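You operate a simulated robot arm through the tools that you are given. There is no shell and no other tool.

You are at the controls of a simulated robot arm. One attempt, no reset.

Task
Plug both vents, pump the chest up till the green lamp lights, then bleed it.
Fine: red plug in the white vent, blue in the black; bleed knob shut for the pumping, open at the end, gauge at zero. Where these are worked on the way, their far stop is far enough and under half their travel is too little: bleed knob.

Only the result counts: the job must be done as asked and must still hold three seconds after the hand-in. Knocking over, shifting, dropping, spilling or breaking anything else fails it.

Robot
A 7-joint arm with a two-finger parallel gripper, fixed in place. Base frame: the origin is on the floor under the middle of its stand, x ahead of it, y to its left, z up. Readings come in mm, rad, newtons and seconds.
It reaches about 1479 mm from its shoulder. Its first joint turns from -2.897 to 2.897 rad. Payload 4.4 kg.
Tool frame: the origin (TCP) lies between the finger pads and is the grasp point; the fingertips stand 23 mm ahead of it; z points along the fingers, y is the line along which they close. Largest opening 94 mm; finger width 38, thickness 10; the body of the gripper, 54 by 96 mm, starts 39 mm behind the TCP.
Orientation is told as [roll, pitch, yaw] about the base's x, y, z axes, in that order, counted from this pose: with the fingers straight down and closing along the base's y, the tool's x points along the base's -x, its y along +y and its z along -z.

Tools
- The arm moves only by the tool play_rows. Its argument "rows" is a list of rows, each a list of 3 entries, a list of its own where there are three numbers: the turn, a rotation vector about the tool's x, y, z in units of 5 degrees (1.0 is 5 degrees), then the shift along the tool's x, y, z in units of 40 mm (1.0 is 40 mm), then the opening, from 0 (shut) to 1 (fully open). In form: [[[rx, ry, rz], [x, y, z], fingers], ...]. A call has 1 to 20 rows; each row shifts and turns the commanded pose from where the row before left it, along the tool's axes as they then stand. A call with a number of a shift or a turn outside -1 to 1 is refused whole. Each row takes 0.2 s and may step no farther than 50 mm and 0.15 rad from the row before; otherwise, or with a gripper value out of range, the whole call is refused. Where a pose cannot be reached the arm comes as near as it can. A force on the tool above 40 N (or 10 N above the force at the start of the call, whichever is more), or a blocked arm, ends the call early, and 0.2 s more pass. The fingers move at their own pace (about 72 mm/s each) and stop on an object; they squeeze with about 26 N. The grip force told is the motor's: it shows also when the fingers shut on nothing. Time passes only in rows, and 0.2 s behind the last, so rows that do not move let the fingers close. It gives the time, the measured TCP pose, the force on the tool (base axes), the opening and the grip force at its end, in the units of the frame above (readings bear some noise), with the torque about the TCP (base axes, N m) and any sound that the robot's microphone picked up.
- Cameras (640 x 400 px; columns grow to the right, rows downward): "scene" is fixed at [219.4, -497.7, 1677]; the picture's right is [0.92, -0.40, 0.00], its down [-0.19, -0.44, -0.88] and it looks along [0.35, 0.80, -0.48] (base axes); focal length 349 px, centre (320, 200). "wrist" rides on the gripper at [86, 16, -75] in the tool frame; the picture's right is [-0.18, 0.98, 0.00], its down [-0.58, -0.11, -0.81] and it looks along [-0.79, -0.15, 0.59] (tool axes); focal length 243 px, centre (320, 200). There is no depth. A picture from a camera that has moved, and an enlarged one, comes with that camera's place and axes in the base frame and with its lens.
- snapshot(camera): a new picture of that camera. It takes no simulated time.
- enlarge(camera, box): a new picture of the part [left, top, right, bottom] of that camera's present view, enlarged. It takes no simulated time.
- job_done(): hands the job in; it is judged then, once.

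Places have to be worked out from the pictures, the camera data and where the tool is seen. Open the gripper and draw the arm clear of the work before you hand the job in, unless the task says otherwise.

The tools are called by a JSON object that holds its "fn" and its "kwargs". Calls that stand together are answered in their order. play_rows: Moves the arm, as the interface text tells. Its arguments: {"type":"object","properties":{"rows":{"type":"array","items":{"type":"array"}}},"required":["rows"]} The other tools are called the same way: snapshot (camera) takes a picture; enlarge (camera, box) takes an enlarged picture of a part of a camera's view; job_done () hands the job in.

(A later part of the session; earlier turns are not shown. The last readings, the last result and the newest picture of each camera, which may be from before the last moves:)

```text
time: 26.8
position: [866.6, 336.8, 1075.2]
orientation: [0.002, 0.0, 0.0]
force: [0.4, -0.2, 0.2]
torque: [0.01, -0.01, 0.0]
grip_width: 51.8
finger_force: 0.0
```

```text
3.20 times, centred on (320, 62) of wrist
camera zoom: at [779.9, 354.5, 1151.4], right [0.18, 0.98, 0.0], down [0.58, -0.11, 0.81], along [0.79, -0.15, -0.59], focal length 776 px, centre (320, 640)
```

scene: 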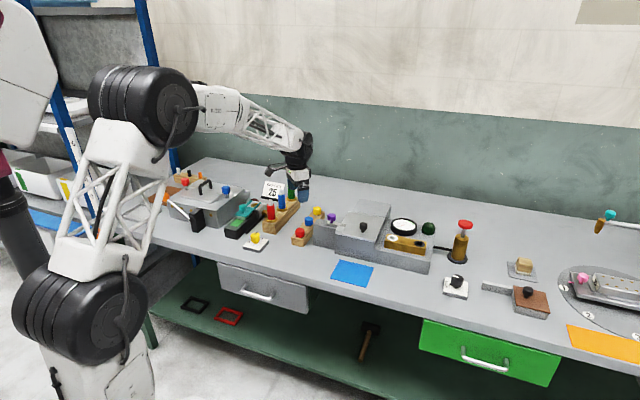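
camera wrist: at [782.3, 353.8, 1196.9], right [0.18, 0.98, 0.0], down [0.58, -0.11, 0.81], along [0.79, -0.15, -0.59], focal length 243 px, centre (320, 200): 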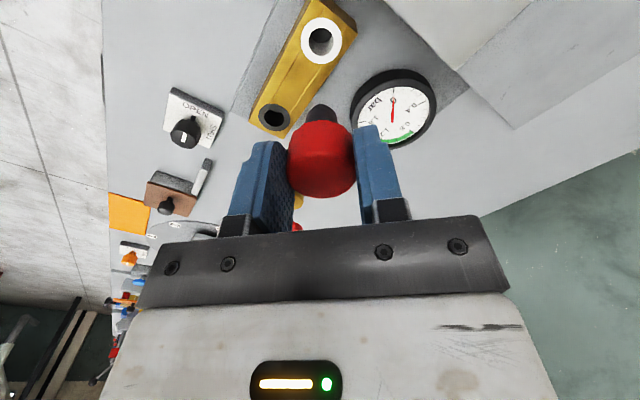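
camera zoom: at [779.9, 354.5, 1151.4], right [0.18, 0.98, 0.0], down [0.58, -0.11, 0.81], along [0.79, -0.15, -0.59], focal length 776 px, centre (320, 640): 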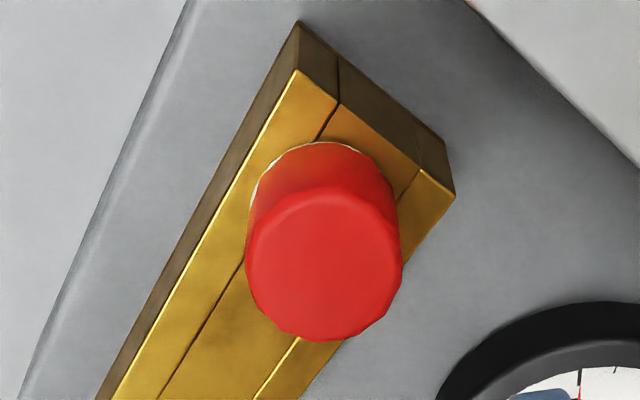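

The red plug is seated in the white vent. Next I'll rise and travel to hover over the blue plug.

{"fn": "play_rows", "kwargs": {"rows": [[[0, 0, 0], [0, 0, -0.8], 0.65], [[0, 0, 0], [0.2, 0.29, -0.4], 0.65], [[0, 0, 0], [0.54, 0.785, 0], 0.65], [[0, 0, 0], [0.54, 0.785, 0], 0.65], [[0, 0, 0], [0.54, 0.785, 0], 0.65], [[0, 0, 0], [0.54, 0.785, 0], 0.65], [[0, 0, 0], [0.54, 0.785, 0], 0.65], [[0, 0, 0], [0.54, 0.785, 0], 0.65], [[0, 0, 0], [0.54, 0.785, 0], 0.65], [[0, 0, 0], [0.54, 0.785, 0], 0.65], [[0, 0, 0], [0.54, 0.785, 0], 0.65], [[0, 0, 0], [0, 0, 0.7], 0.65], [[0, 0, 0], [0, 0, 0.9], 0.65], [[0, 0, 0], [0, 0, 0.9], 0.65], [[0, 0, 0], [0, 0, 0.5], 0.65], [[0, 0, 0], [0, 0, 0], 0.65]]}}

{"fn": "enlarge", "kwargs": {"camera": "wrist", "box": [220, 0, 420, 125]}}

{"fn": "enlarge", "kwargs": {"camera": "scene", "box": [270, 170, 370, 250]}}

```text
time: 30.2
position: [663.0, 632.7, 1004.1]
orientation: [0.001, -0.001, 0.001]
force: [-0.9, -0.8, 0.2]
torque: [0.0, 0.05, 0.01]
grip_width: 61.2
finger_force: 0.0
```

```text
3.20 times, centred on (320, 62) of wrist
camera zoom: at [577.6, 648.7, 1080.3], right [0.18, 0.98, 0.0], down [0.58, -0.11, 0.81], along [0.79, -0.15, -0.59], focal length 776 px, centre (320, 640)
```

zoom: 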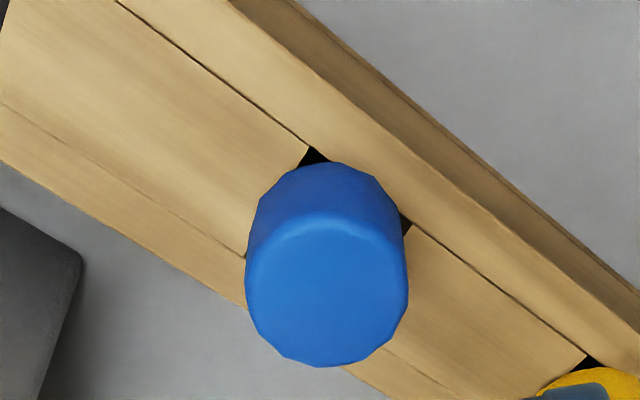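

```text
5.00 times, centred on (320, 210) of scene
camera zoom: at [219.4, -497.7, 1677.0], right [0.92, -0.4, 0.0], down [-0.19, -0.44, -0.88], along [0.35, 0.8, -0.48], focal length 1745 px, centre (320, 150)
```

zoom: 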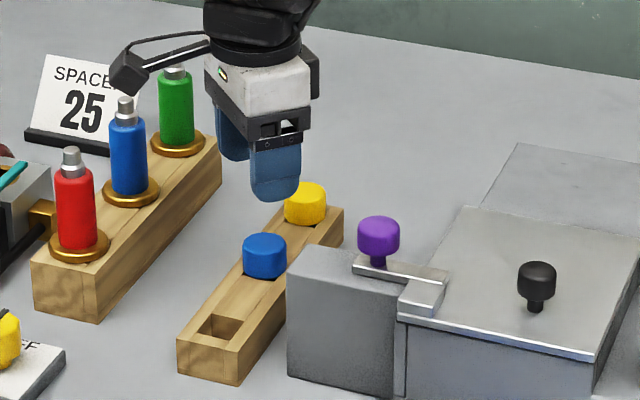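

The blue cap is about 2 mm in x and 1 mm in y off the tool axis. I'll correct, descend to grasp depth (TCP about 926.5), and close.

{"fn": "play_rows", "kwargs": {"rows": [[[0, 0, 0], [-0.055, 0.03, 0.4], 0.65], [[0, 0, 0], [0, 0, 0.6], 0.65], [[0, 0, 0], [0, 0, 0.5], 0.65], [[0, 0, 0], [0, 0, 0.3], 0.65], [[0, 0, 0], [0, 0, 0.13], 0.65], [[0, 0, 0], [0, 0, 0], 0.65]]}}

{"fn": "enlarge", "kwargs": {"camera": "wrist", "box": [200, 80, 440, 220]}}

{"fn": "enlarge", "kwargs": {"camera": "scene", "box": [280, 190, 360, 250]}}

```text
time: 31.6
position: [666.5, 633.6, 927.8]
orientation: [0.0, 0.001, -0.001]
force: [-0.6, 0.6, -0.7]
torque: [0.02, 0.0, 0.03]
grip_width: 61.3
finger_force: 0.2
```

```text
2.67 times, centred on (320, 150) of wrist
camera zoom: at [580.1, 650.0, 1003.3], right [0.18, 0.98, 0.0], down [0.58, -0.11, 0.81], along [0.79, -0.15, -0.59], focal length 647 px, centre (320, 333)
```

zoom: 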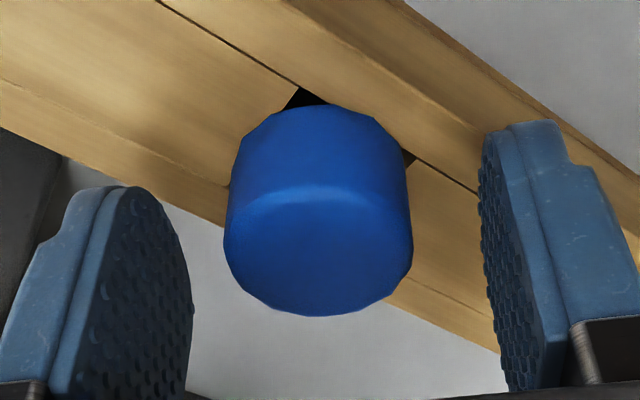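

```text
6.67 times, centred on (320, 220) of scene
camera zoom: at [219.4, -497.7, 1677.0], right [0.92, -0.4, 0.0], down [-0.19, -0.44, -0.88], along [0.35, 0.8, -0.48], focal length 2327 px, centre (320, 67)
```

zoom: 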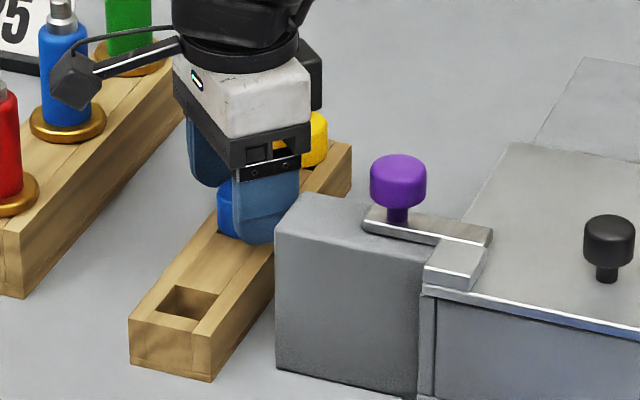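

The fingers straddle the blue cap. I'll lower 1.5 mm more, close, and start a slow lift.

{"fn": "play_rows", "kwargs": {"rows": [[[0, 0, 0], [0, 0, 0.04], 0.65], [[0, 0, 0], [0, 0, 0], 0.3], [[0, 0, 0], [0, 0, 0], 0], [[0, 0, 0], [0, 0, 0], 0], [[0, 0, 0], [0, 0, 0], 0], [[0, 0, 0], [0, 0, -0.05], 0], [[0, 0, 0], [0, 0, -0.05], 0], [[0, 0, 0], [0, 0, -0.05], 0], [[0, 0, 0], [0, 0, -0.1], 0], [[0, 0, 0], [0, 0, -0.1], 0], [[0, 0, 0], [0, 0, -0.1], 0]]}}

{"fn": "enlarge", "kwargs": {"camera": "wrist", "box": [200, 80, 440, 220]}}

```text
time: 34.0
position: [665.7, 632.8, 944.4]
orientation: [0.0, 0.0, 0.001]
force: [0.0, 0.2, -0.2]
torque: [0.0, 0.02, -0.02]
grip_width: 34.4
finger_force: 25.9
```

```text
2.67 times, centred on (320, 150) of wrist
camera zoom: at [580.6, 649.8, 1019.9], right [0.18, 0.98, 0.0], down [0.58, -0.11, 0.81], along [0.79, -0.15, -0.59], focal length 647 px, centre (320, 333)
```

zoom: 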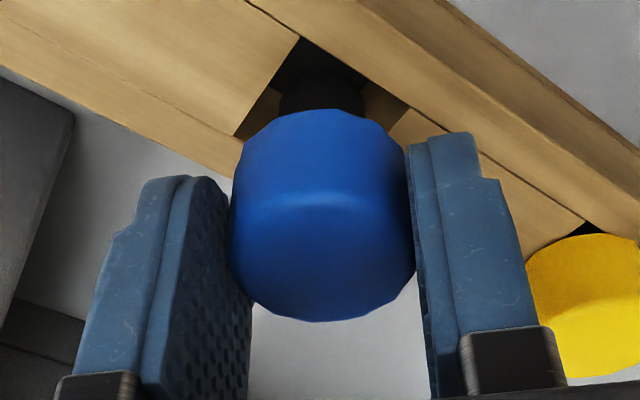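

Blue is lifting cleanly. I'll continue up to transit height.

{"fn": "play_rows", "kwargs": {"rows": [[[0, 0, 0], [0, 0, -0.15], 0], [[0, 0, 0], [0, 0, -0.2], 0], [[0, 0, 0], [0, 0, -0.25], 0], [[0, 0, 0], [0, 0, -0.4], 0], [[0, 0, 0], [0, 0, -0.6], 0], [[0, 0, 0], [0, 0, -0.8], 0], [[0, 0, 0], [0, 0, -0.8], 0], [[0, 0, 0], [0, 0, -0.7], 0], [[0, 0, 0], [0, 0, -0.5], 0], [[0, 0, 0], [0, 0, 0], 0]]}}

{"fn": "play_rows", "kwargs": {"rows": [[[0, 0, 0], [-0.3, -0.4, 0], 0], [[0, 0, 0], [-0.54, -0.72, 0], 0], [[0, 0, 0], [-0.54, -0.72, 0], 0], [[0, 0, 0], [-0.54, -0.72, 0], 0], [[0, 0, 0], [-0.54, -0.72, 0], 0], [[0, 0, 0], [-0.54, -0.72, 0], 0], [[0, 0, 0], [-0.54, -0.72, 0], 0], [[0, 0, 0], [-0.54, -0.72, 0], 0], [[0, 0, 0], [-0.54, -0.72, 0], 0], [[0, 0, 0], [-0.54, -0.72, 0], 0], [[0, 0, 0], [-0.54, -0.72, 0], 0], [[0, 0, 0], [-0.54, -0.72, 0], 0], [[0, 0, 0], [-0.52, -0.68, 0], 0], [[0, 0, 0], [0, 0, 0], 0]]}}

{"fn": "enlarge", "kwargs": {"camera": "wrist", "box": [240, 0, 400, 100]}}

{"fn": "enlarge", "kwargs": {"camera": "scene", "box": [370, 190, 450, 260]}}

```text
time: 36.2
position: [666.1, 633.9, 1121.8]
orientation: [0.0, 0.0, 0.001]
force: [0.5, -0.4, -1.0]
torque: [-0.03, 0.02, 0.01]
grip_width: 34.4
finger_force: 26.2
```

```text
time: 39.2
position: [936.6, 272.7, 1119.4]
orientation: [-0.001, 0.0, -0.001]
force: [0.3, -1.3, 0.3]
torque: [0.01, 0.04, -0.01]
grip_width: 34.6
finger_force: 26.2
```

```text
4.00 times, centred on (320, 50) of wrist
camera zoom: at [851.1, 289.6, 1195.3], right [0.18, 0.98, 0.0], down [0.58, -0.11, 0.81], along [0.79, -0.15, -0.59], focal length 970 px, centre (320, 800)
```

zoom: 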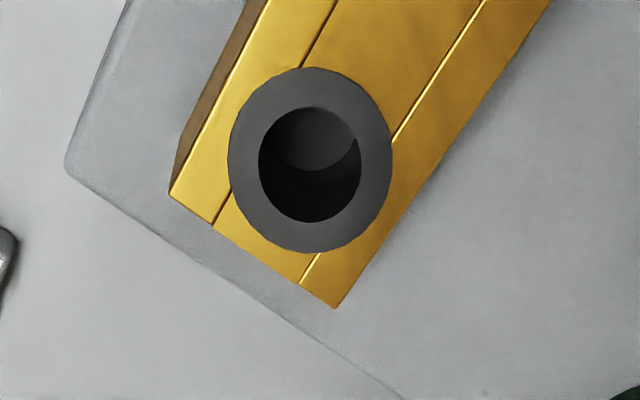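

```text
5.71 times, centred on (410, 225) of scene
camera zoom: at [219.4, -497.7, 1677.0], right [0.92, -0.4, 0.0], down [-0.19, -0.44, -0.88], along [0.35, 0.8, -0.48], focal length 1995 px, centre (-194, 57)
```

zoom: 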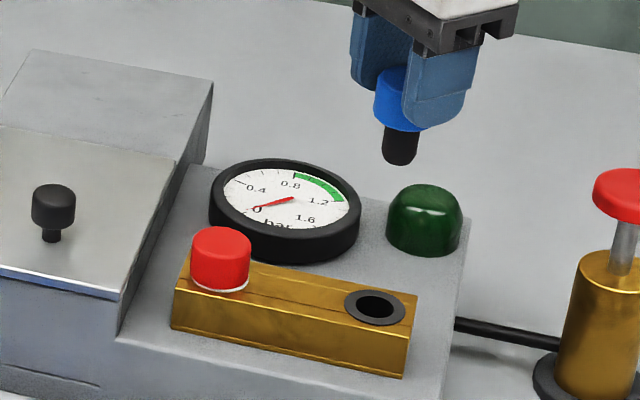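

From both views the plug must shift about (-1.5, -2.4) mm. I'll apply that and descend to just above the black vent.

{"fn": "play_rows", "kwargs": {"rows": [[[0, 0, 0], [0.037, -0.06, 0.3], 0], [[0, 0, 0], [0, 0, 0.7], 0], [[0, 0, 0], [0, 0, 0.7], 0], [[0, 0, 0], [0, 0, 0.5], 0], [[0, 0, 0], [0, 0, 0.2], 0], [[0, 0, 0], [0, 0, 0], 0]]}}

{"fn": "enlarge", "kwargs": {"camera": "wrist", "box": [240, 60, 400, 160]}}

{"fn": "enlarge", "kwargs": {"camera": "scene", "box": [386, 210, 450, 250]}}

```text
time: 40.6
position: [935.6, 271.0, 1024.3]
orientation: [0.0, -0.001, -0.001]
force: [-0.3, 0.0, -0.2]
torque: [0.0, 0.0, 0.02]
grip_width: 34.6
finger_force: 25.7
```

```text
4.00 times, centred on (320, 110) of wrist
camera zoom: at [849.0, 287.7, 1099.6], right [0.18, 0.98, 0.0], down [0.58, -0.11, 0.81], along [0.79, -0.15, -0.59], focal length 970 px, centre (320, 560)
```

zoom: 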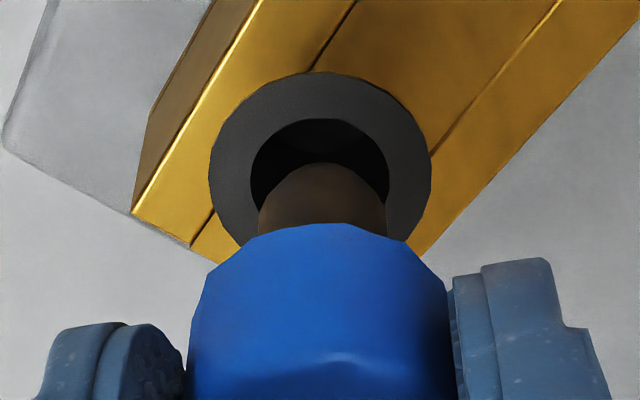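

```text
10.00 times, centred on (418, 230) of scene
camera zoom: at [219.4, -497.7, 1677.0], right [0.92, -0.4, 0.0], down [-0.19, -0.44, -0.88], along [0.35, 0.8, -0.48], focal length 3491 px, centre (-660, -100)
```

zoom: 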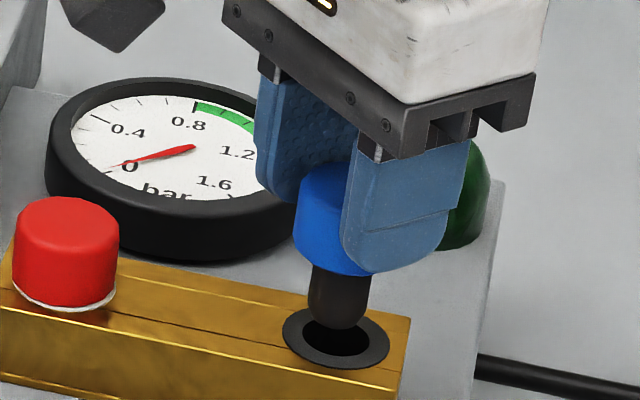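

The alignment is good to about 0.4 mm. I'll make a tiny -y trim and lower into the black vent.

{"fn": "play_rows", "kwargs": {"rows": [[[0, 0, 0], [0, -0.008, 0.1], 0], [[0, 0, 0], [0, 0, 0.1], 0], [[0, 0, 0], [0, 0, 0.1], 0], [[0, 0, 0], [0, 0, 0.1], 0], [[0, 0, 0], [0, 0, 0.1], 0]]}}

{"fn": "enlarge", "kwargs": {"camera": "scene", "box": [386, 210, 450, 250]}}

```text
time: 41.8
position: [934.6, 270.5, 1003.1]
orientation: [-0.001, 0.0, 0.001]
force: [0.4, 0.5, -0.7]
torque: [-0.01, 0.01, 0.02]
grip_width: 34.6
finger_force: 25.9
```

```text
10.00 times, centred on (418, 230) of scene
camera zoom: at [219.4, -497.7, 1677.0], right [0.92, -0.4, 0.0], down [-0.19, -0.44, -0.88], along [0.35, 0.8, -0.48], focal length 3491 px, centre (-660, -100)
```

zoom: 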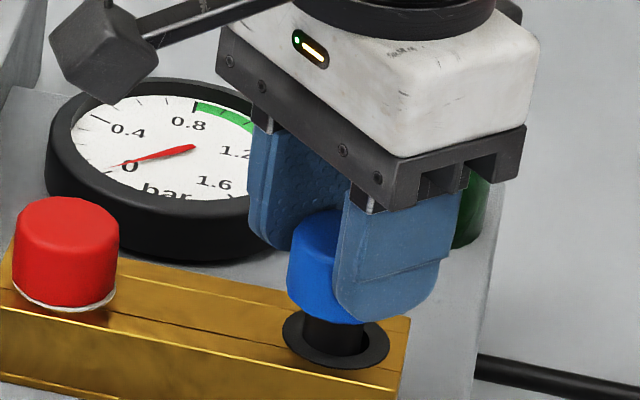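

The stem is in the hole without force. I'll lower it the rest of the way in fine steps.

{"fn": "play_rows", "kwargs": {"rows": [[[0, 0, 0], [0, 0, 0.08], 0], [[0, 0, 0], [0, 0, 0.08], 0], [[0, 0, 0], [0, 0, 0.08], 0], [[0, 0, 0], [0, 0, 0.05], 0], [[0, 0, 0], [0, 0, 0.04], 0]]}}

{"fn": "enlarge", "kwargs": {"camera": "wrist", "box": [240, 80, 400, 180]}}

```text
time: 43.0
position: [935.2, 271.3, 991.7]
orientation: [0.001, -0.001, -0.002]
force: [-0.2, -0.4, -0.8]
torque: [0.0, -0.01, -0.02]
grip_width: 34.9
finger_force: 26.5
```

```text
4.00 times, centred on (320, 130) of wrist
camera zoom: at [848.9, 287.6, 1066.3], right [0.18, 0.98, 0.0], down [0.58, -0.11, 0.81], along [0.79, -0.15, -0.59], focal length 970 px, centre (320, 480)
```

zoom: 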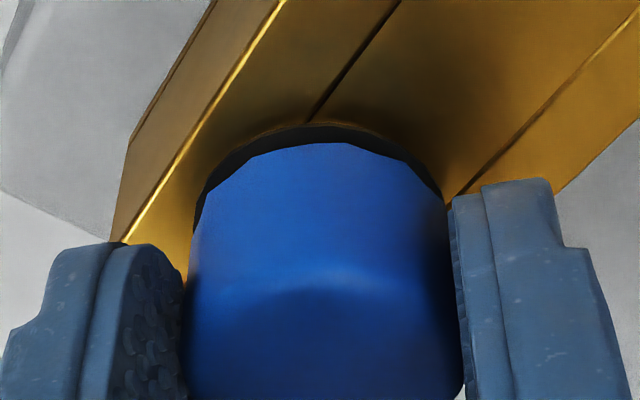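

The cap is almost seated, so I'll take a few more fine steps.

{"fn": "play_rows", "kwargs": {"rows": [[[0, 0, 0], [0, 0, 0.04], 0], [[0, 0, 0], [0, 0, 0.04], 0], [[0, 0, 0], [0, 0, 0.03], 0]]}}

{"fn": "enlarge", "kwargs": {"camera": "wrist", "box": [240, 80, 400, 180]}}

```text
time: 43.8
position: [935.1, 270.6, 986.1]
orientation: [0.0, -0.001, 0.0]
force: [-0.1, 1.8, 1.0]
torque: [0.02, 0.04, -0.01]
grip_width: 34.7
finger_force: 26.3
```

```text
4.00 times, centred on (320, 130) of wrist
camera zoom: at [848.9, 287.5, 1062.2], right [0.18, 0.98, 0.0], down [0.58, -0.11, 0.81], along [0.79, -0.15, -0.59], focal length 970 px, centre (320, 480)
```

zoom: 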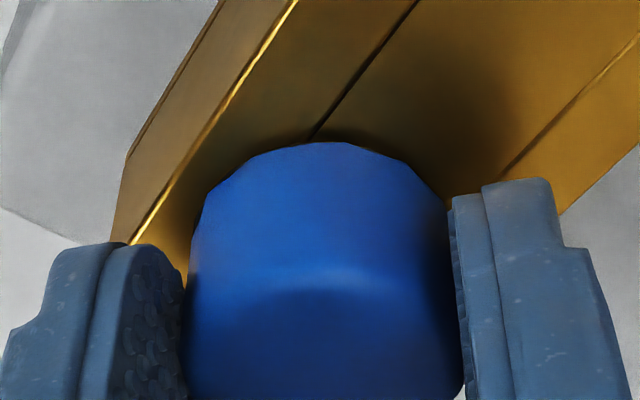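

{"fn": "play_rows", "kwargs": {"rows": [[[0, 0, 0], [0, 0, 0.03], 0], [[0, 0, 0], [0, 0, 0.02], 0]]}}

```text
time: 44.4
position: [934.8, 270.4, 987.4]
orientation: [-0.001, -0.003, -0.001]
force: [-10.4, 1.8, 17.7]
torque: [-0.01, 0.4, -0.02]
grip_width: 34.8
finger_force: 25.9
```

Contact at about 18 N shows the blue plug is seated. I'll release, rise, and inspect.

{"fn": "play_rows", "kwargs": {"rows": [[[0, 0, 0], [0, 0, -0.03], 0.45], [[0, 0, 0], [0, 0, 0], 0.55], [[0, 0, 0], [0, 0, 0], 0.55], [[0, 0, 0], [0, 0, -0.5], 0.55], [[0, 0, 0], [0, 0, -0.9], 0.55], [[0, 0, 0], [0, 0, -0.9], 0.55], [[0, 0, 0], [0, 0, -0.9], 0.55], [[0, 0, 0], [0, 0, 0], 0.55]]}}

{"fn": "enlarge", "kwargs": {"camera": "scene", "box": [370, 195, 450, 260]}}

{"fn": "snapshot", "kwargs": {"camera": "wrist"}}

```text
time: 46.2
position: [934.0, 270.4, 1113.7]
orientation: [0.001, -0.001, 0.0]
force: [-0.8, -0.6, -0.1]
torque: [0.0, 0.03, -0.02]
grip_width: 51.6
finger_force: 0.0
```

```text
6.15 times, centred on (410, 228) of scene
camera zoom: at [219.4, -497.7, 1677.0], right [0.92, -0.4, 0.0], down [-0.19, -0.44, -0.88], along [0.35, 0.8, -0.48], focal length 2148 px, centre (-234, 31)
```

zoom: 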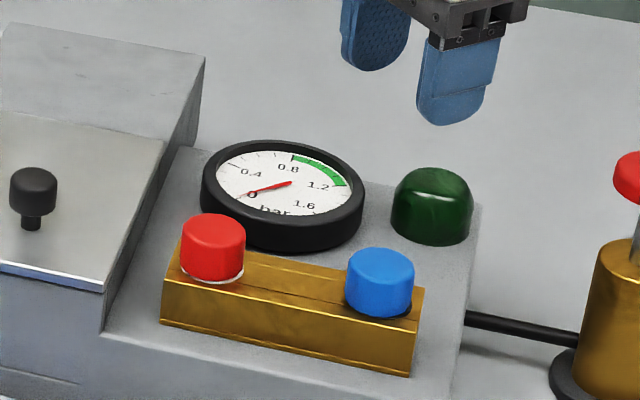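

```text
taken
camera wrist: at [848.5, 287.1, 1190.3], right [0.18, 0.98, 0.0], down [0.58, -0.11, 0.81], along [0.79, -0.15, -0.59], focal length 243 px, centre (320, 200)
```

wrist: 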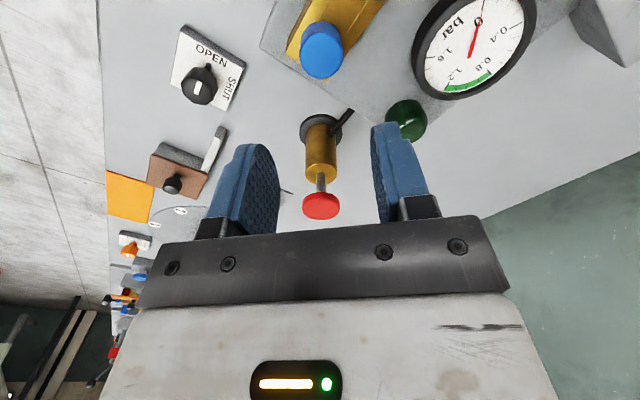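

Both plugs are in. Next I'll inspect the bleed knob's pointer and its labels.

{"fn": "enlarge", "kwargs": {"camera": "wrist", "box": [150, 20, 270, 115]}}

{"fn": "enlarge", "kwargs": {"camera": "scene", "box": [430, 260, 486, 305]}}

{"fn": "enlarge", "kwargs": {"camera": "scene", "box": [430, 205, 494, 270]}}

```text
4.21 times, centred on (210, 68) of wrist
camera zoom: at [848.5, 287.1, 1190.3], right [0.18, 0.98, 0.0], down [0.58, -0.11, 0.81], along [0.79, -0.15, -0.59], focal length 1022 px, centre (783, 758)
```

zoom: 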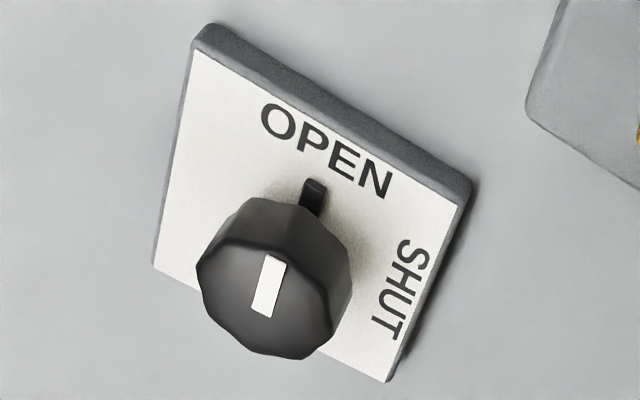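

```text
8.89 times, centred on (458, 282) of scene
camera zoom: at [219.4, -497.7, 1677.0], right [0.92, -0.4, 0.0], down [-0.19, -0.44, -0.88], along [0.35, 0.8, -0.48], focal length 3103 px, centre (-907, -533)
```

zoom: 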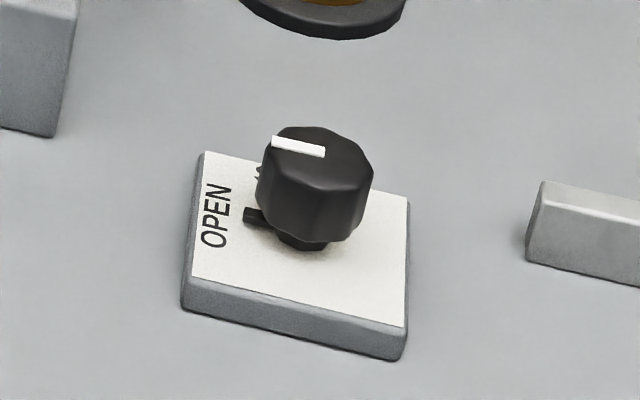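

```text
6.15 times, centred on (462, 238) of scene
camera zoom: at [219.4, -497.7, 1677.0], right [0.92, -0.4, 0.0], down [-0.19, -0.44, -0.88], along [0.35, 0.8, -0.48], focal length 2148 px, centre (-554, -31)
```

zoom: 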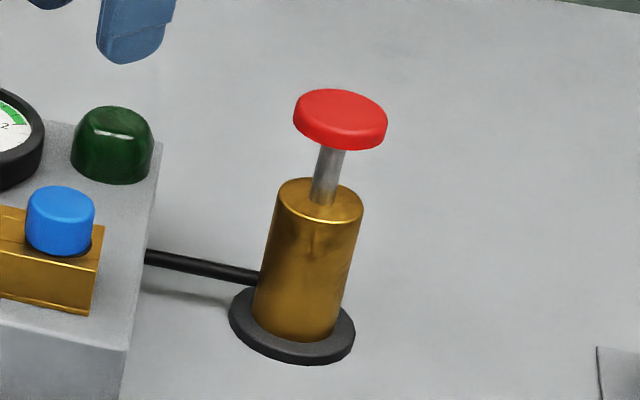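

The pointer is at OPEN, so the knob needs a -90° turn (clockwise from above) to reach SHUT. The knob centre is about (975,119) with its top at about 917, so I'll hover above it.

{"fn": "play_rows", "kwargs": {"rows": [[[0, 0, 0], [-0.205, -0.757, 0], 0.75], [[0, 0, 0], [-0.205, -0.757, 0], 0.75], [[0, 0, 0], [-0.205, -0.757, 0], 0.75], [[0, 0, 0], [-0.205, -0.757, 0], 0.75], [[0, 0, 0], [-0.205, -0.757, 0], 0.75], [[0, 0, 0], [0, 0, 0.9], 0.75], [[0, 0, 0], [0, 0, 0.9], 0.75], [[0, 0, 0], [0, 0, 0.8], 0.75], [[0, 0, 0], [0, 0, 0], 0.75]]}}

{"fn": "enlarge", "kwargs": {"camera": "wrist", "box": [220, 0, 420, 125]}}

{"fn": "enlarge", "kwargs": {"camera": "scene", "box": [420, 220, 516, 305]}}

```text
time: 48.2
position: [977.3, 119.4, 1009.2]
orientation: [0.001, 0.002, 0.001]
force: [-0.6, -0.3, -0.5]
torque: [0.01, -0.01, 0.01]
grip_width: 70.4
finger_force: 0.3
```

```text
3.20 times, centred on (320, 62) of wrist
camera zoom: at [891.1, 136.4, 1084.7], right [0.18, 0.98, 0.0], down [0.58, -0.11, 0.81], along [0.79, -0.15, -0.59], focal length 776 px, centre (320, 640)
```

zoom: 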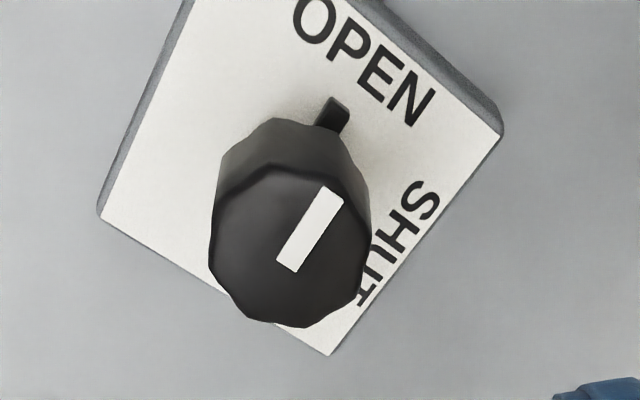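

```text
4.71 times, centred on (468, 262) of scene
camera zoom: at [219.4, -497.7, 1677.0], right [0.92, -0.4, 0.0], down [-0.19, -0.44, -0.88], along [0.35, 0.8, -0.48], focal length 1643 px, centre (-376, -94)
```

zoom: 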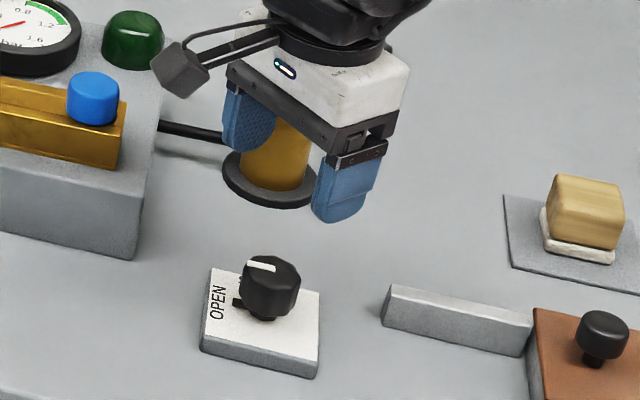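

Close up, the knob is about 3 mm in -x and 6 mm in -y from the tool axis. I'll correct and descend partway to recheck.

{"fn": "play_rows", "kwargs": {"rows": [[[0, 0, 0], [0.08, -0.155, 0.3], 0.75], [[0, 0, 0], [0, 0, 0.6], 0.75], [[0, 0, 0], [0, 0, 0.3], 0.75], [[0, 0, 0], [0, 0, 0], 0.75]]}}

{"fn": "snapshot", "kwargs": {"camera": "wrist"}}

{"fn": "enlarge", "kwargs": {"camera": "wrist", "box": [220, 40, 420, 165]}}

{"fn": "enlarge", "kwargs": {"camera": "scene", "box": [430, 240, 494, 300]}}

```text
time: 49.2
position: [973.0, 112.3, 960.8]
orientation: [0.001, 0.001, -0.001]
force: [0.6, -0.7, -1.4]
torque: [0.0, 0.02, 0.01]
grip_width: 70.5
finger_force: 0.1
```

```text
taken
camera wrist: at [887.3, 129.3, 1036.9], right [0.18, 0.98, 0.0], down [0.58, -0.11, 0.81], along [0.79, -0.15, -0.59], focal length 243 px, centre (320, 200)
```

wrist: 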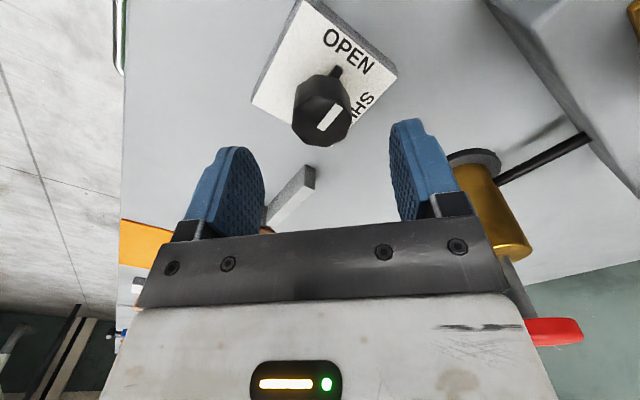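

```text
3.20 times, centred on (320, 102) of wrist
camera zoom: at [887.3, 129.3, 1036.9], right [0.18, 0.98, 0.0], down [0.58, -0.11, 0.81], along [0.79, -0.15, -0.59], focal length 776 px, centre (320, 512)
```

zoom: 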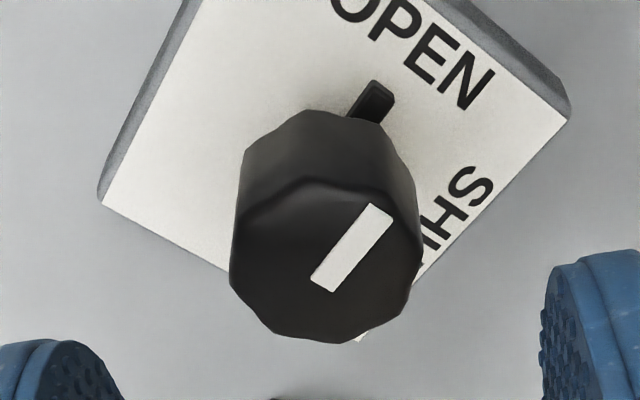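

```text
6.67 times, centred on (462, 270) of scene
camera zoom: at [219.4, -497.7, 1677.0], right [0.92, -0.4, 0.0], down [-0.19, -0.44, -0.88], along [0.35, 0.8, -0.48], focal length 2327 px, centre (-627, -267)
```

zoom: 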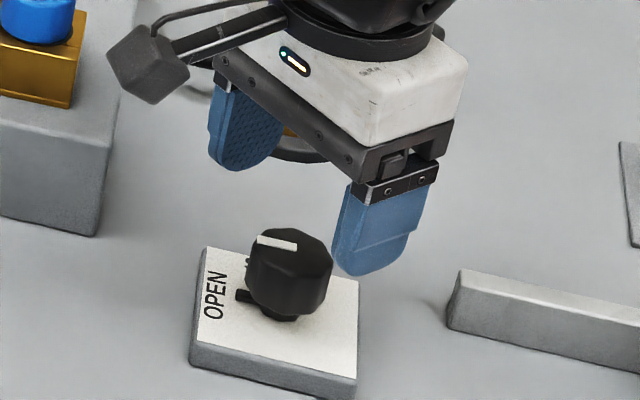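

Centred within about 1 mm, and the knob body spans z≈897–918. I'll trim +1 mm in y and descend so the fingertips are at about 898.

{"fn": "play_rows", "kwargs": {"rows": [[[0, 0, 0], [0, 0.025, 0.3], 0.75], [[0, 0, 0], [0, 0, 0.4], 0.75], [[0, 0, 0], [0, 0, 0.2], 0.75], [[0, 0, 0], [0, 0, 0.09], 0.75], [[0, 0, 0], [0, 0, 0], 0.75]]}}

{"fn": "enlarge", "kwargs": {"camera": "wrist", "box": [200, 80, 440, 220]}}

{"fn": "enlarge", "kwargs": {"camera": "scene", "box": [430, 240, 494, 300]}}

```text
time: 50.4
position: [972.1, 114.8, 921.6]
orientation: [-0.001, 0.001, 0.001]
force: [0.7, 0.6, -0.5]
torque: [-0.01, -0.02, 0.03]
grip_width: 70.3
finger_force: 0.2
```

```text
2.67 times, centred on (320, 150) of wrist
camera zoom: at [886.8, 130.7, 997.8], right [0.18, 0.98, 0.0], down [0.58, -0.11, 0.81], along [0.79, -0.15, -0.59], focal length 647 px, centre (320, 333)
```

zoom: 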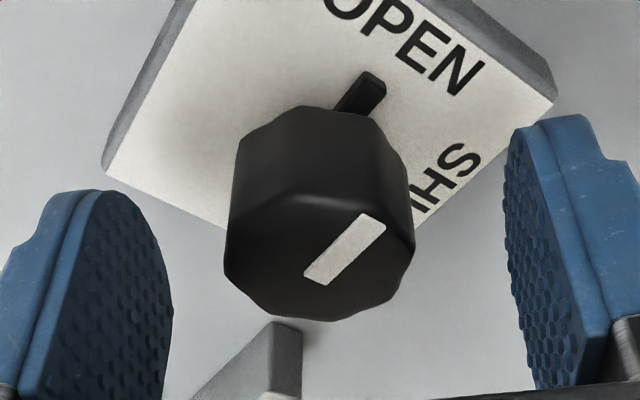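

```text
6.67 times, centred on (462, 270) of scene
camera zoom: at [219.4, -497.7, 1677.0], right [0.92, -0.4, 0.0], down [-0.19, -0.44, -0.88], along [0.35, 0.8, -0.48], focal length 2327 px, centre (-627, -267)
```

zoom: 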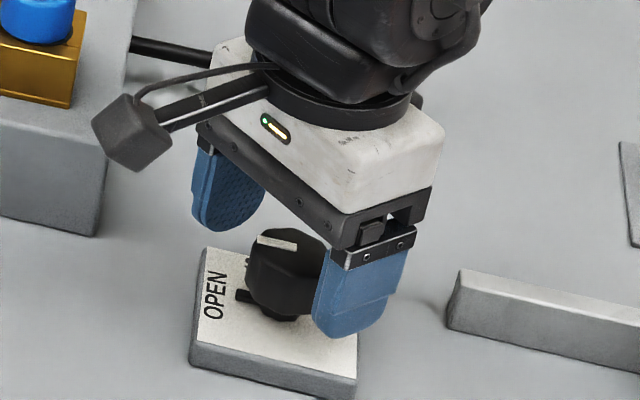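

The fingers are either side of the knob, clear of the lug. I'll close on it.

{"fn": "play_rows", "kwargs": {"rows": [[[0, 0, 0], [0, 0, 0], 0.4], [[0, 0, 0], [0, 0, 0], 0], [[0, 0, 0], [0, 0, 0], 0], [[0, 0, 0], [0, 0, 0], 0]]}}

{"fn": "enlarge", "kwargs": {"camera": "wrist", "box": [200, 80, 440, 220]}}

```text
time: 51.4
position: [972.4, 112.5, 922.7]
orientation: [-0.001, -0.001, 0.0]
force: [-2.5, -24.6, 1.2]
torque: [-0.09, 0.09, -0.09]
grip_width: 35.5
finger_force: 44.5
```

```text
2.67 times, centred on (320, 150) of wrist
camera zoom: at [886.8, 129.7, 997.9], right [0.18, 0.98, 0.0], down [0.58, -0.11, 0.81], along [0.79, -0.15, -0.59], focal length 647 px, centre (320, 333)
```

zoom: 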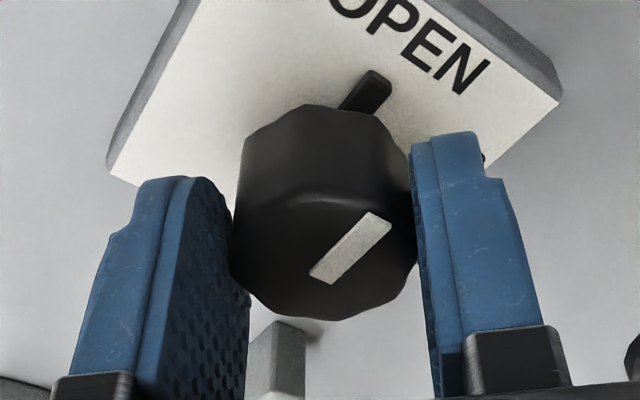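

The fixed knob pulls the tool toward -y (25 N), so it is about 1–1.5 mm off centre. I'll trim the tool toward -y to relieve it.

{"fn": "play_rows", "kwargs": {"rows": [[[0, 0, 0], [0, -0.03, 0], 0], [[0, 0, 0], [0, 0, 0], 0]]}}

```text
time: 52.0
position: [973.2, 113.9, 921.5]
orientation: [0.0, 0.001, -0.001]
force: [-0.4, -10.9, 2.6]
torque: [-0.57, 0.43, -0.09]
grip_width: 35.9
finger_force: 45.1
```

{"fn": "play_rows", "kwargs": {"rows": [[[0, 0, 0], [0, -0.02, 0], 0], [[0, 0, 0], [0, 0, 0], 0]]}}

```text
time: 52.6
position: [972.7, 114.1, 922.6]
orientation: [0.001, 0.001, 0.0]
force: [0.7, 7.7, 2.7]
torque: [-0.16, -0.08, -0.04]
grip_width: 35.8
finger_force: 44.9
```

The side force is now small. I'll start turning clockwise in stages, watching force and torque.

{"fn": "play_rows", "kwargs": {"rows": [[[0, 0, 0.5], [0, 0.008, 0], 0], [[0, 0, 1], [0, 0, 0], 0], [[0, 0, 1], [0, 0, 0], 0], [[0, 0, 1], [0, 0, 0], 0], [[0, 0, 1], [0, 0, 0], 0]]}}

{"fn": "enlarge", "kwargs": {"camera": "wrist", "box": [200, 80, 440, 220]}}

{"fn": "enlarge", "kwargs": {"camera": "scene", "box": [430, 240, 494, 300]}}

```text
time: 53.8
position: [972.0, 115.5, 921.8]
orientation: [0.0, 0.0, -0.381]
force: [4.6, 11.1, -2.9]
torque: [-0.18, 0.29, 0.06]
grip_width: 35.6
finger_force: 44.9
stopped in row 5: the force on the tool passed its limit at 42 N (the readings are from after the stop); the commanded pose is now the measured one
```

```text
2.67 times, centred on (320, 150) of wrist
camera zoom: at [899.2, 161.8, 997.8], right [0.54, 0.84, 0.0], down [0.5, -0.32, 0.81], along [0.68, -0.43, -0.59], focal length 647 px, centre (320, 333)
```

zoom: 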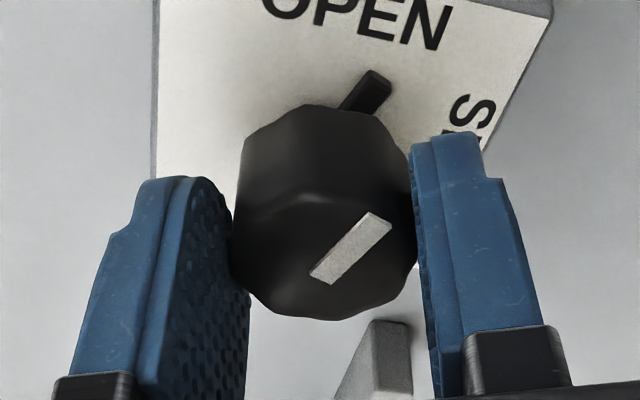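

```text
6.67 times, centred on (462, 270) of scene
camera zoom: at [219.4, -497.7, 1677.0], right [0.92, -0.4, 0.0], down [-0.19, -0.44, -0.88], along [0.35, 0.8, -0.48], focal length 2327 px, centre (-627, -267)
```

zoom: 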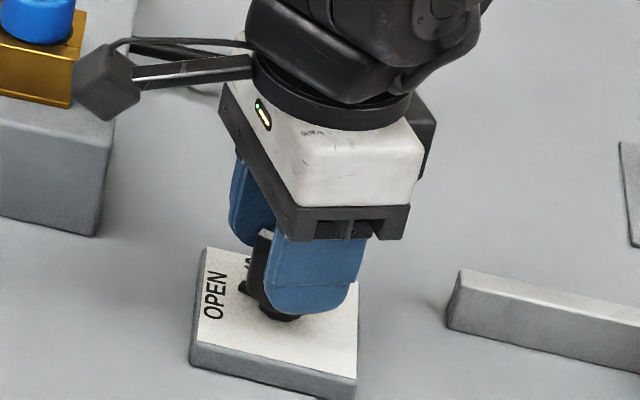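

The knob turned about 22° with the gripper, but the load rose because the knob's axis is a few mm forward (tool -x) of mine. I'll open slightly, shift about 3 mm forward, and re-grip.

{"fn": "play_rows", "kwargs": {"rows": [[[0, 0, 0], [0, 0, 0], 0.5], [[0, 0, 0], [0, 0, 0], 0.5], [[0, 0, 0], [-0.075, 0.012, 0], 0.5], [[0, 0, 0], [0, 0, 0], 0.5]]}}

{"fn": "enlarge", "kwargs": {"camera": "wrist", "box": [240, 90, 400, 190]}}

{"fn": "enlarge", "kwargs": {"camera": "scene", "box": [430, 245, 486, 295]}}

```text
time: 54.8
position: [974.7, 111.9, 921.9]
orientation: [0.0, 0.001, -0.381]
force: [-0.4, 0.1, -1.2]
torque: [0.0, 0.0, 0.0]
grip_width: 47.1
finger_force: 0.2
```

```text
4.00 times, centred on (320, 140) of wrist
camera zoom: at [901.9, 160.7, 997.9], right [0.54, 0.84, 0.0], down [0.5, -0.32, 0.81], along [0.68, -0.43, -0.59], focal length 970 px, centre (320, 440)
```

zoom: 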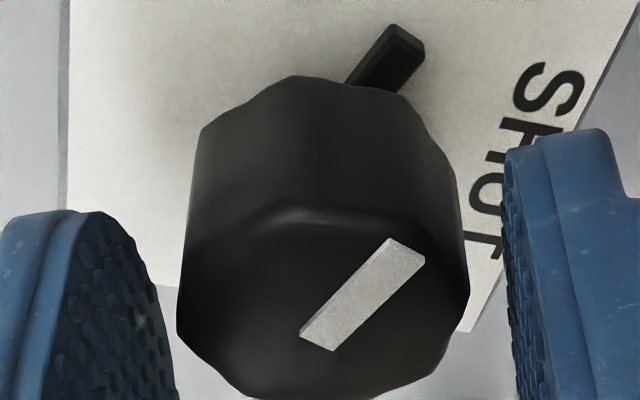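

```text
8.00 times, centred on (458, 270) of scene
camera zoom: at [219.4, -497.7, 1677.0], right [0.92, -0.4, 0.0], down [-0.19, -0.44, -0.88], along [0.35, 0.8, -0.48], focal length 2793 px, centre (-784, -360)
```

zoom: 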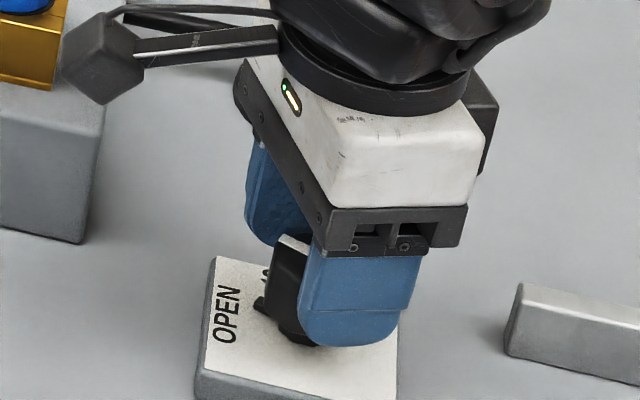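

The knob looks centred between the fingers. I'll re-close and check the side force.

{"fn": "play_rows", "kwargs": {"rows": [[[0, 0, 0], [0, 0, 0], 0.2], [[0, 0, 0], [0, 0, 0], 0], [[0, 0, 0], [0, 0, 0], 0]]}}

```text
time: 55.6
position: [975.9, 113.9, 923.3]
orientation: [-0.001, 0.001, -0.383]
force: [0.8, 1.0, -0.9]
torque: [-0.33, 0.2, -0.02]
grip_width: 35.8
finger_force: 45.7
```

Now there is almost no side load. I'll continue the clockwise turn in stages.

{"fn": "play_rows", "kwargs": {"rows": [[[0, 0, 0.7], [0, 0, 0], 0], [[0, 0, 0.8], [0, 0, 0], 0], [[0, 0, 0.8], [0, 0, 0], 0], [[0, 0, 0.8], [0, 0, 0], 0], [[0, 0, 0.8], [0, 0, 0], 0]]}}

```text
time: 56.8
position: [976.3, 113.1, 922.6]
orientation: [0.002, 0.0, -0.722]
force: [5.3, 2.3, -2.9]
torque: [-0.24, 0.28, 0.01]
grip_width: 35.8
finger_force: 44.7
```

{"fn": "play_rows", "kwargs": {"rows": [[[0, 0, 0.8], [0, 0, 0], 0], [[0, 0, 0.8], [0, 0, 0], 0], [[0, 0, 0.8], [0, 0, 0], 0], [[0, 0, 0.8], [0, 0, 0], 0], [[0, 0, 0.8], [0, 0, 0], 0]]}}

{"fn": "enlarge", "kwargs": {"camera": "wrist", "box": [200, 60, 440, 210]}}

```text
time: 58.0
position: [976.7, 113.4, 923.0]
orientation: [0.002, 0.001, -1.073]
force: [20.1, 5.3, -7.9]
torque: [-0.42, -0.17, 0.01]
grip_width: 35.7
finger_force: 45.2
```

```text
2.67 times, centred on (320, 135) of wrist
camera zoom: at [949.1, 197.3, 998.0], right [0.95, 0.31, 0.0], down [0.18, -0.56, 0.81], along [0.25, -0.77, -0.59], focal length 647 px, centre (320, 373)
```

zoom: 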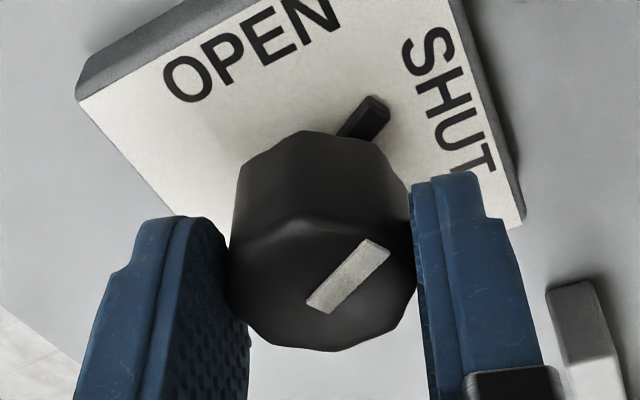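

The knob follows well. I'll shift about 1.1 mm along tool +y to relieve the 20 N load and continue turning.

{"fn": "play_rows", "kwargs": {"rows": [[[0, 0, 0], [0, 0.03, 0], 0], [[0, 0, 0.8], [0, 0, 0], 0], [[0, 0, 0.8], [0, 0.005, 0], 0], [[0, 0, 0.8], [0, 0.005, 0], 0], [[0, 0, 0.8], [0, 0.005, 0], 0]]}}

```text
time: 59.1
position: [975.7, 112.4, 921.8]
orientation: [-0.002, 0.001, -1.288]
force: [-15.8, -2.0, 7.9]
torque: [0.25, 0.07, -0.01]
grip_width: 35.6
finger_force: 45.2
stopped in row 5: the force on the tool passed its limit at 44 N (the readings are from after the stop); the commanded pose is now the measured one
```

I over-compensated, and the residual is now -16 N along tool y. I'll shift back about 0.5 mm and check.

{"fn": "play_rows", "kwargs": {"rows": [[[0, 0, 0], [0, -0.014, 0], 0], [[0, 0, 0], [0, 0, 0], 0]]}}

{"fn": "enlarge", "kwargs": {"camera": "wrist", "box": [200, 60, 440, 210]}}

```text
time: 59.7
position: [975.4, 114.0, 921.7]
orientation: [0.0, 0.0, -1.288]
force: [-9.8, -2.4, 7.6]
torque: [-0.08, -0.17, -0.02]
grip_width: 35.5
finger_force: 45.2
```

```text
2.67 times, centred on (320, 135) of wrist
camera zoom: at [967.9, 201.2, 998.0], right [1.0, 0.1, 0.0], down [0.06, -0.59, 0.81], along [0.08, -0.8, -0.59], focal length 647 px, centre (320, 373)
```

zoom: 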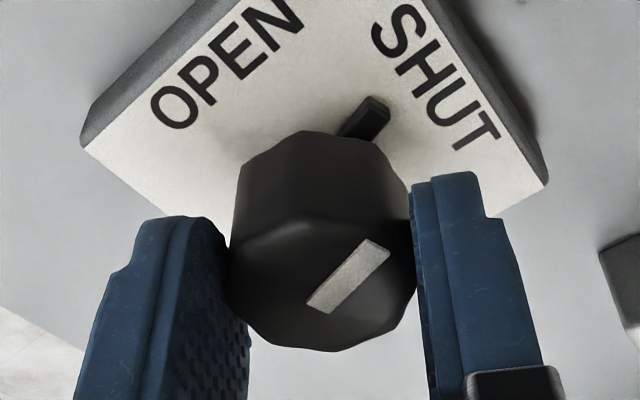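

{"fn": "play_rows", "kwargs": {"rows": [[[0, 0, 0.4], [0, -0.01, 0], 0], [[0, 0, 0.7], [0, 0, 0], 0], [[0, 0, 0.7], [0, 0, 0], 0], [[0, 0, 0.7], [0, 0, 0], 0]]}}

```text
time: 60.7
position: [975.0, 112.2, 921.8]
orientation: [0.0, 0.0, -1.506]
force: [18.7, 6.4, 2.8]
torque: [0.2, -0.7, 0.0]
grip_width: 36.1
finger_force: 45.0
```

I'm at -86°, so I'll compensate slightly and continue to the far stop.

{"fn": "play_rows", "kwargs": {"rows": [[[0, 0, 0.4], [0, 0.014, 0], 0], [[0, 0, 0.5], [0, 0, 0], 0], [[0, 0, 0.4], [0, 0, 0], 0]]}}

{"fn": "enlarge", "kwargs": {"camera": "wrist", "box": [200, 60, 440, 210]}}

{"fn": "enlarge", "kwargs": {"camera": "scene", "box": [430, 245, 486, 295]}}

```text
time: 61.5
position: [976.4, 113.8, 922.4]
orientation: [0.0, -0.001, -1.621]
force: [6.0, 2.2, 10.3]
torque: [0.18, -0.54, 0.65]
grip_width: 36.0
finger_force: 45.2
```

```text
2.67 times, centred on (320, 135) of wrist
camera zoom: at [996.9, 199.0, 997.8], right [0.97, -0.23, 0.0], down [-0.14, -0.58, 0.81], along [-0.19, -0.78, -0.59], focal length 647 px, centre (320, 373)
```

zoom: 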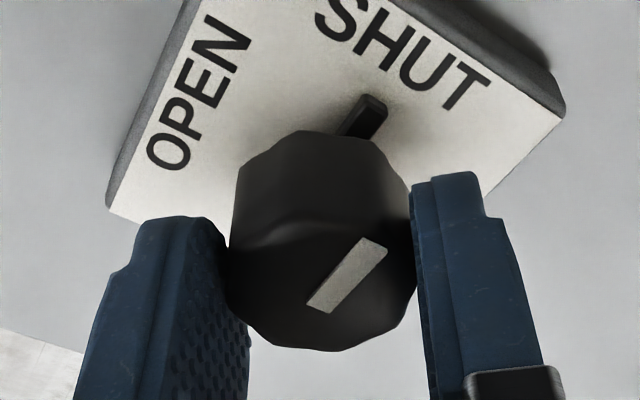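

```text
8.00 times, centred on (458, 270) of scene
camera zoom: at [219.4, -497.7, 1677.0], right [0.92, -0.4, 0.0], down [-0.19, -0.44, -0.88], along [0.35, 0.8, -0.48], focal length 2793 px, centre (-784, -360)
```

zoom: 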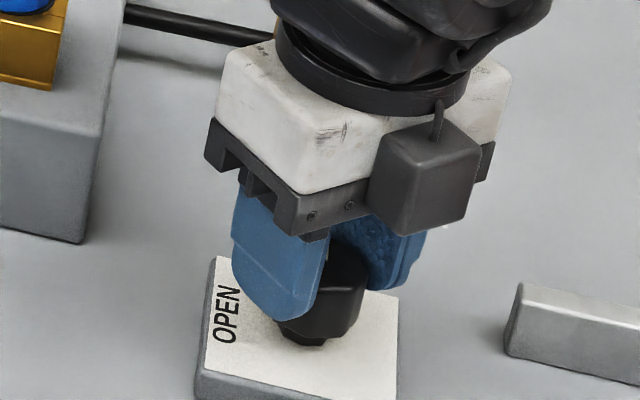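

Torque about z rose to 0.65 N·m at -93°, so the SHUT stop is reached. I'll release and rise to verify.

{"fn": "play_rows", "kwargs": {"rows": [[[0, 0, -0.2], [0, 0, 0], 0], [[0, 0, 0], [0, 0, 0], 0.5], [[0, 0, 0], [0, 0, 0], 0.7], [[0, 0, 0], [0, 0, -0.3], 0.7], [[0, 0, 0], [0, 0, -0.8], 0.7], [[0, 0, 0], [0, 0, -0.9], 0.7], [[0, 0, 0], [0, 0, -0.9], 0.7], [[0, 0, 0], [0, 0, -0.9], 0.7], [[0, 0, 0], [0, 0, 0], 0.7]]}}

{"fn": "snapshot", "kwargs": {"camera": "wrist"}}

{"fn": "enlarge", "kwargs": {"camera": "scene", "box": [380, 200, 500, 305]}}

```text
time: 63.5
position: [976.2, 113.0, 1076.4]
orientation: [-0.001, 0.0, -1.603]
force: [-0.9, 0.2, -0.4]
torque: [-0.02, -0.02, 0.03]
grip_width: 65.8
finger_force: 0.1
```

```text
taken
camera wrist: at [995.6, 199.4, 1151.0], right [0.98, -0.22, 0.0], down [-0.13, -0.58, 0.81], along [-0.17, -0.79, -0.59], focal length 243 px, centre (320, 200)
```

wrist: 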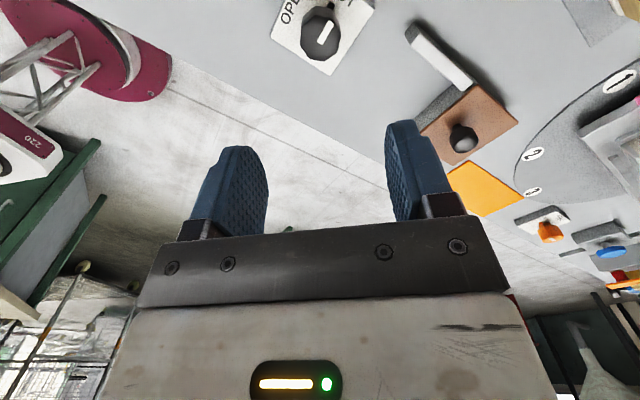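

```text
3.81 times, centred on (440, 252) of scene
camera zoom: at [219.4, -497.7, 1677.0], right [0.92, -0.4, 0.0], down [-0.19, -0.44, -0.88], along [0.35, 0.8, -0.48], focal length 1330 px, centre (-137, 0)
```

zoom: 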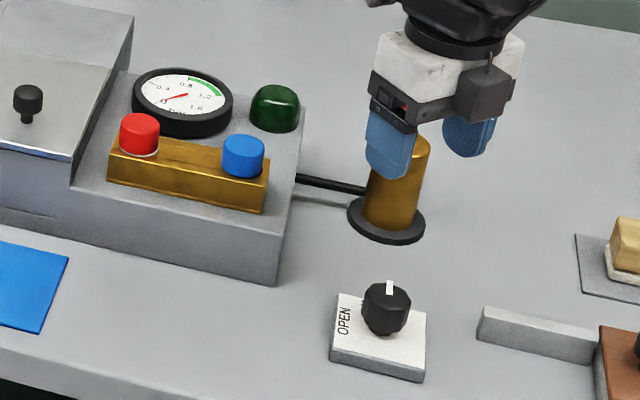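

The mark points to SHUT and both plugs sit well. Next I'll move to hover above the pump's red cap.

{"fn": "play_rows", "kwargs": {"rows": [[[0, 0, 0], [0.669, 0.594, -0.2], 0.7], [[0, 0, 0], [0.669, 0.594, -0.2], 0.7], [[0, 0, 0], [0.669, 0.594, -0.2], 0.5], [[0, 0, 0], [0.669, 0.594, -0.2], 0.3], [[0, 0, 0], [0.669, 0.594, 0], 0], [[0, 0, 0], [0, 0, 0], 0]]}}

{"fn": "snapshot", "kwargs": {"camera": "wrist"}}

{"fn": "enlarge", "kwargs": {"camera": "scene", "box": [420, 180, 500, 270]}}

```text
time: 64.9
position: [1099.5, 244.3, 1105.8]
orientation: [-0.001, 0.0, -1.602]
force: [-1.6, -0.2, -0.7]
torque: [0.04, -0.01, -0.01]
grip_width: 0.0
finger_force: 26.2
```

```text
taken
camera wrist: at [1119.1, 330.2, 1180.5], right [0.98, -0.22, 0.0], down [-0.13, -0.58, 0.81], along [-0.17, -0.79, -0.59], focal length 243 px, centre (320, 200)
```

wrist: 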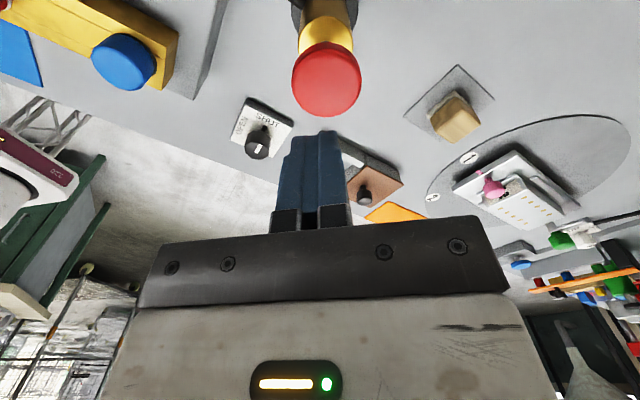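

```text
4.44 times, centred on (460, 225) of scene
camera zoom: at [219.4, -497.7, 1677.0], right [0.92, -0.4, 0.0], down [-0.19, -0.44, -0.88], along [0.35, 0.8, -0.48], focal length 1552 px, centre (-302, 89)
```

zoom: 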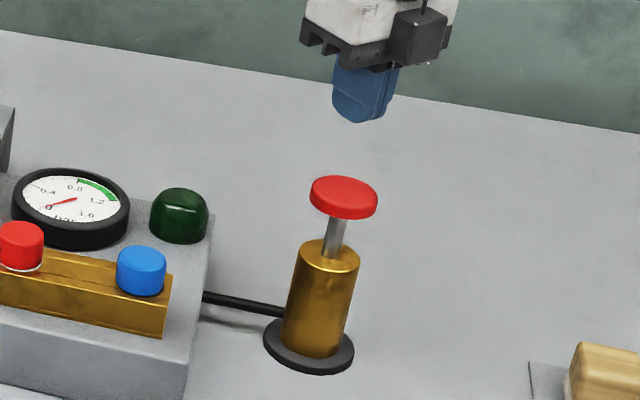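

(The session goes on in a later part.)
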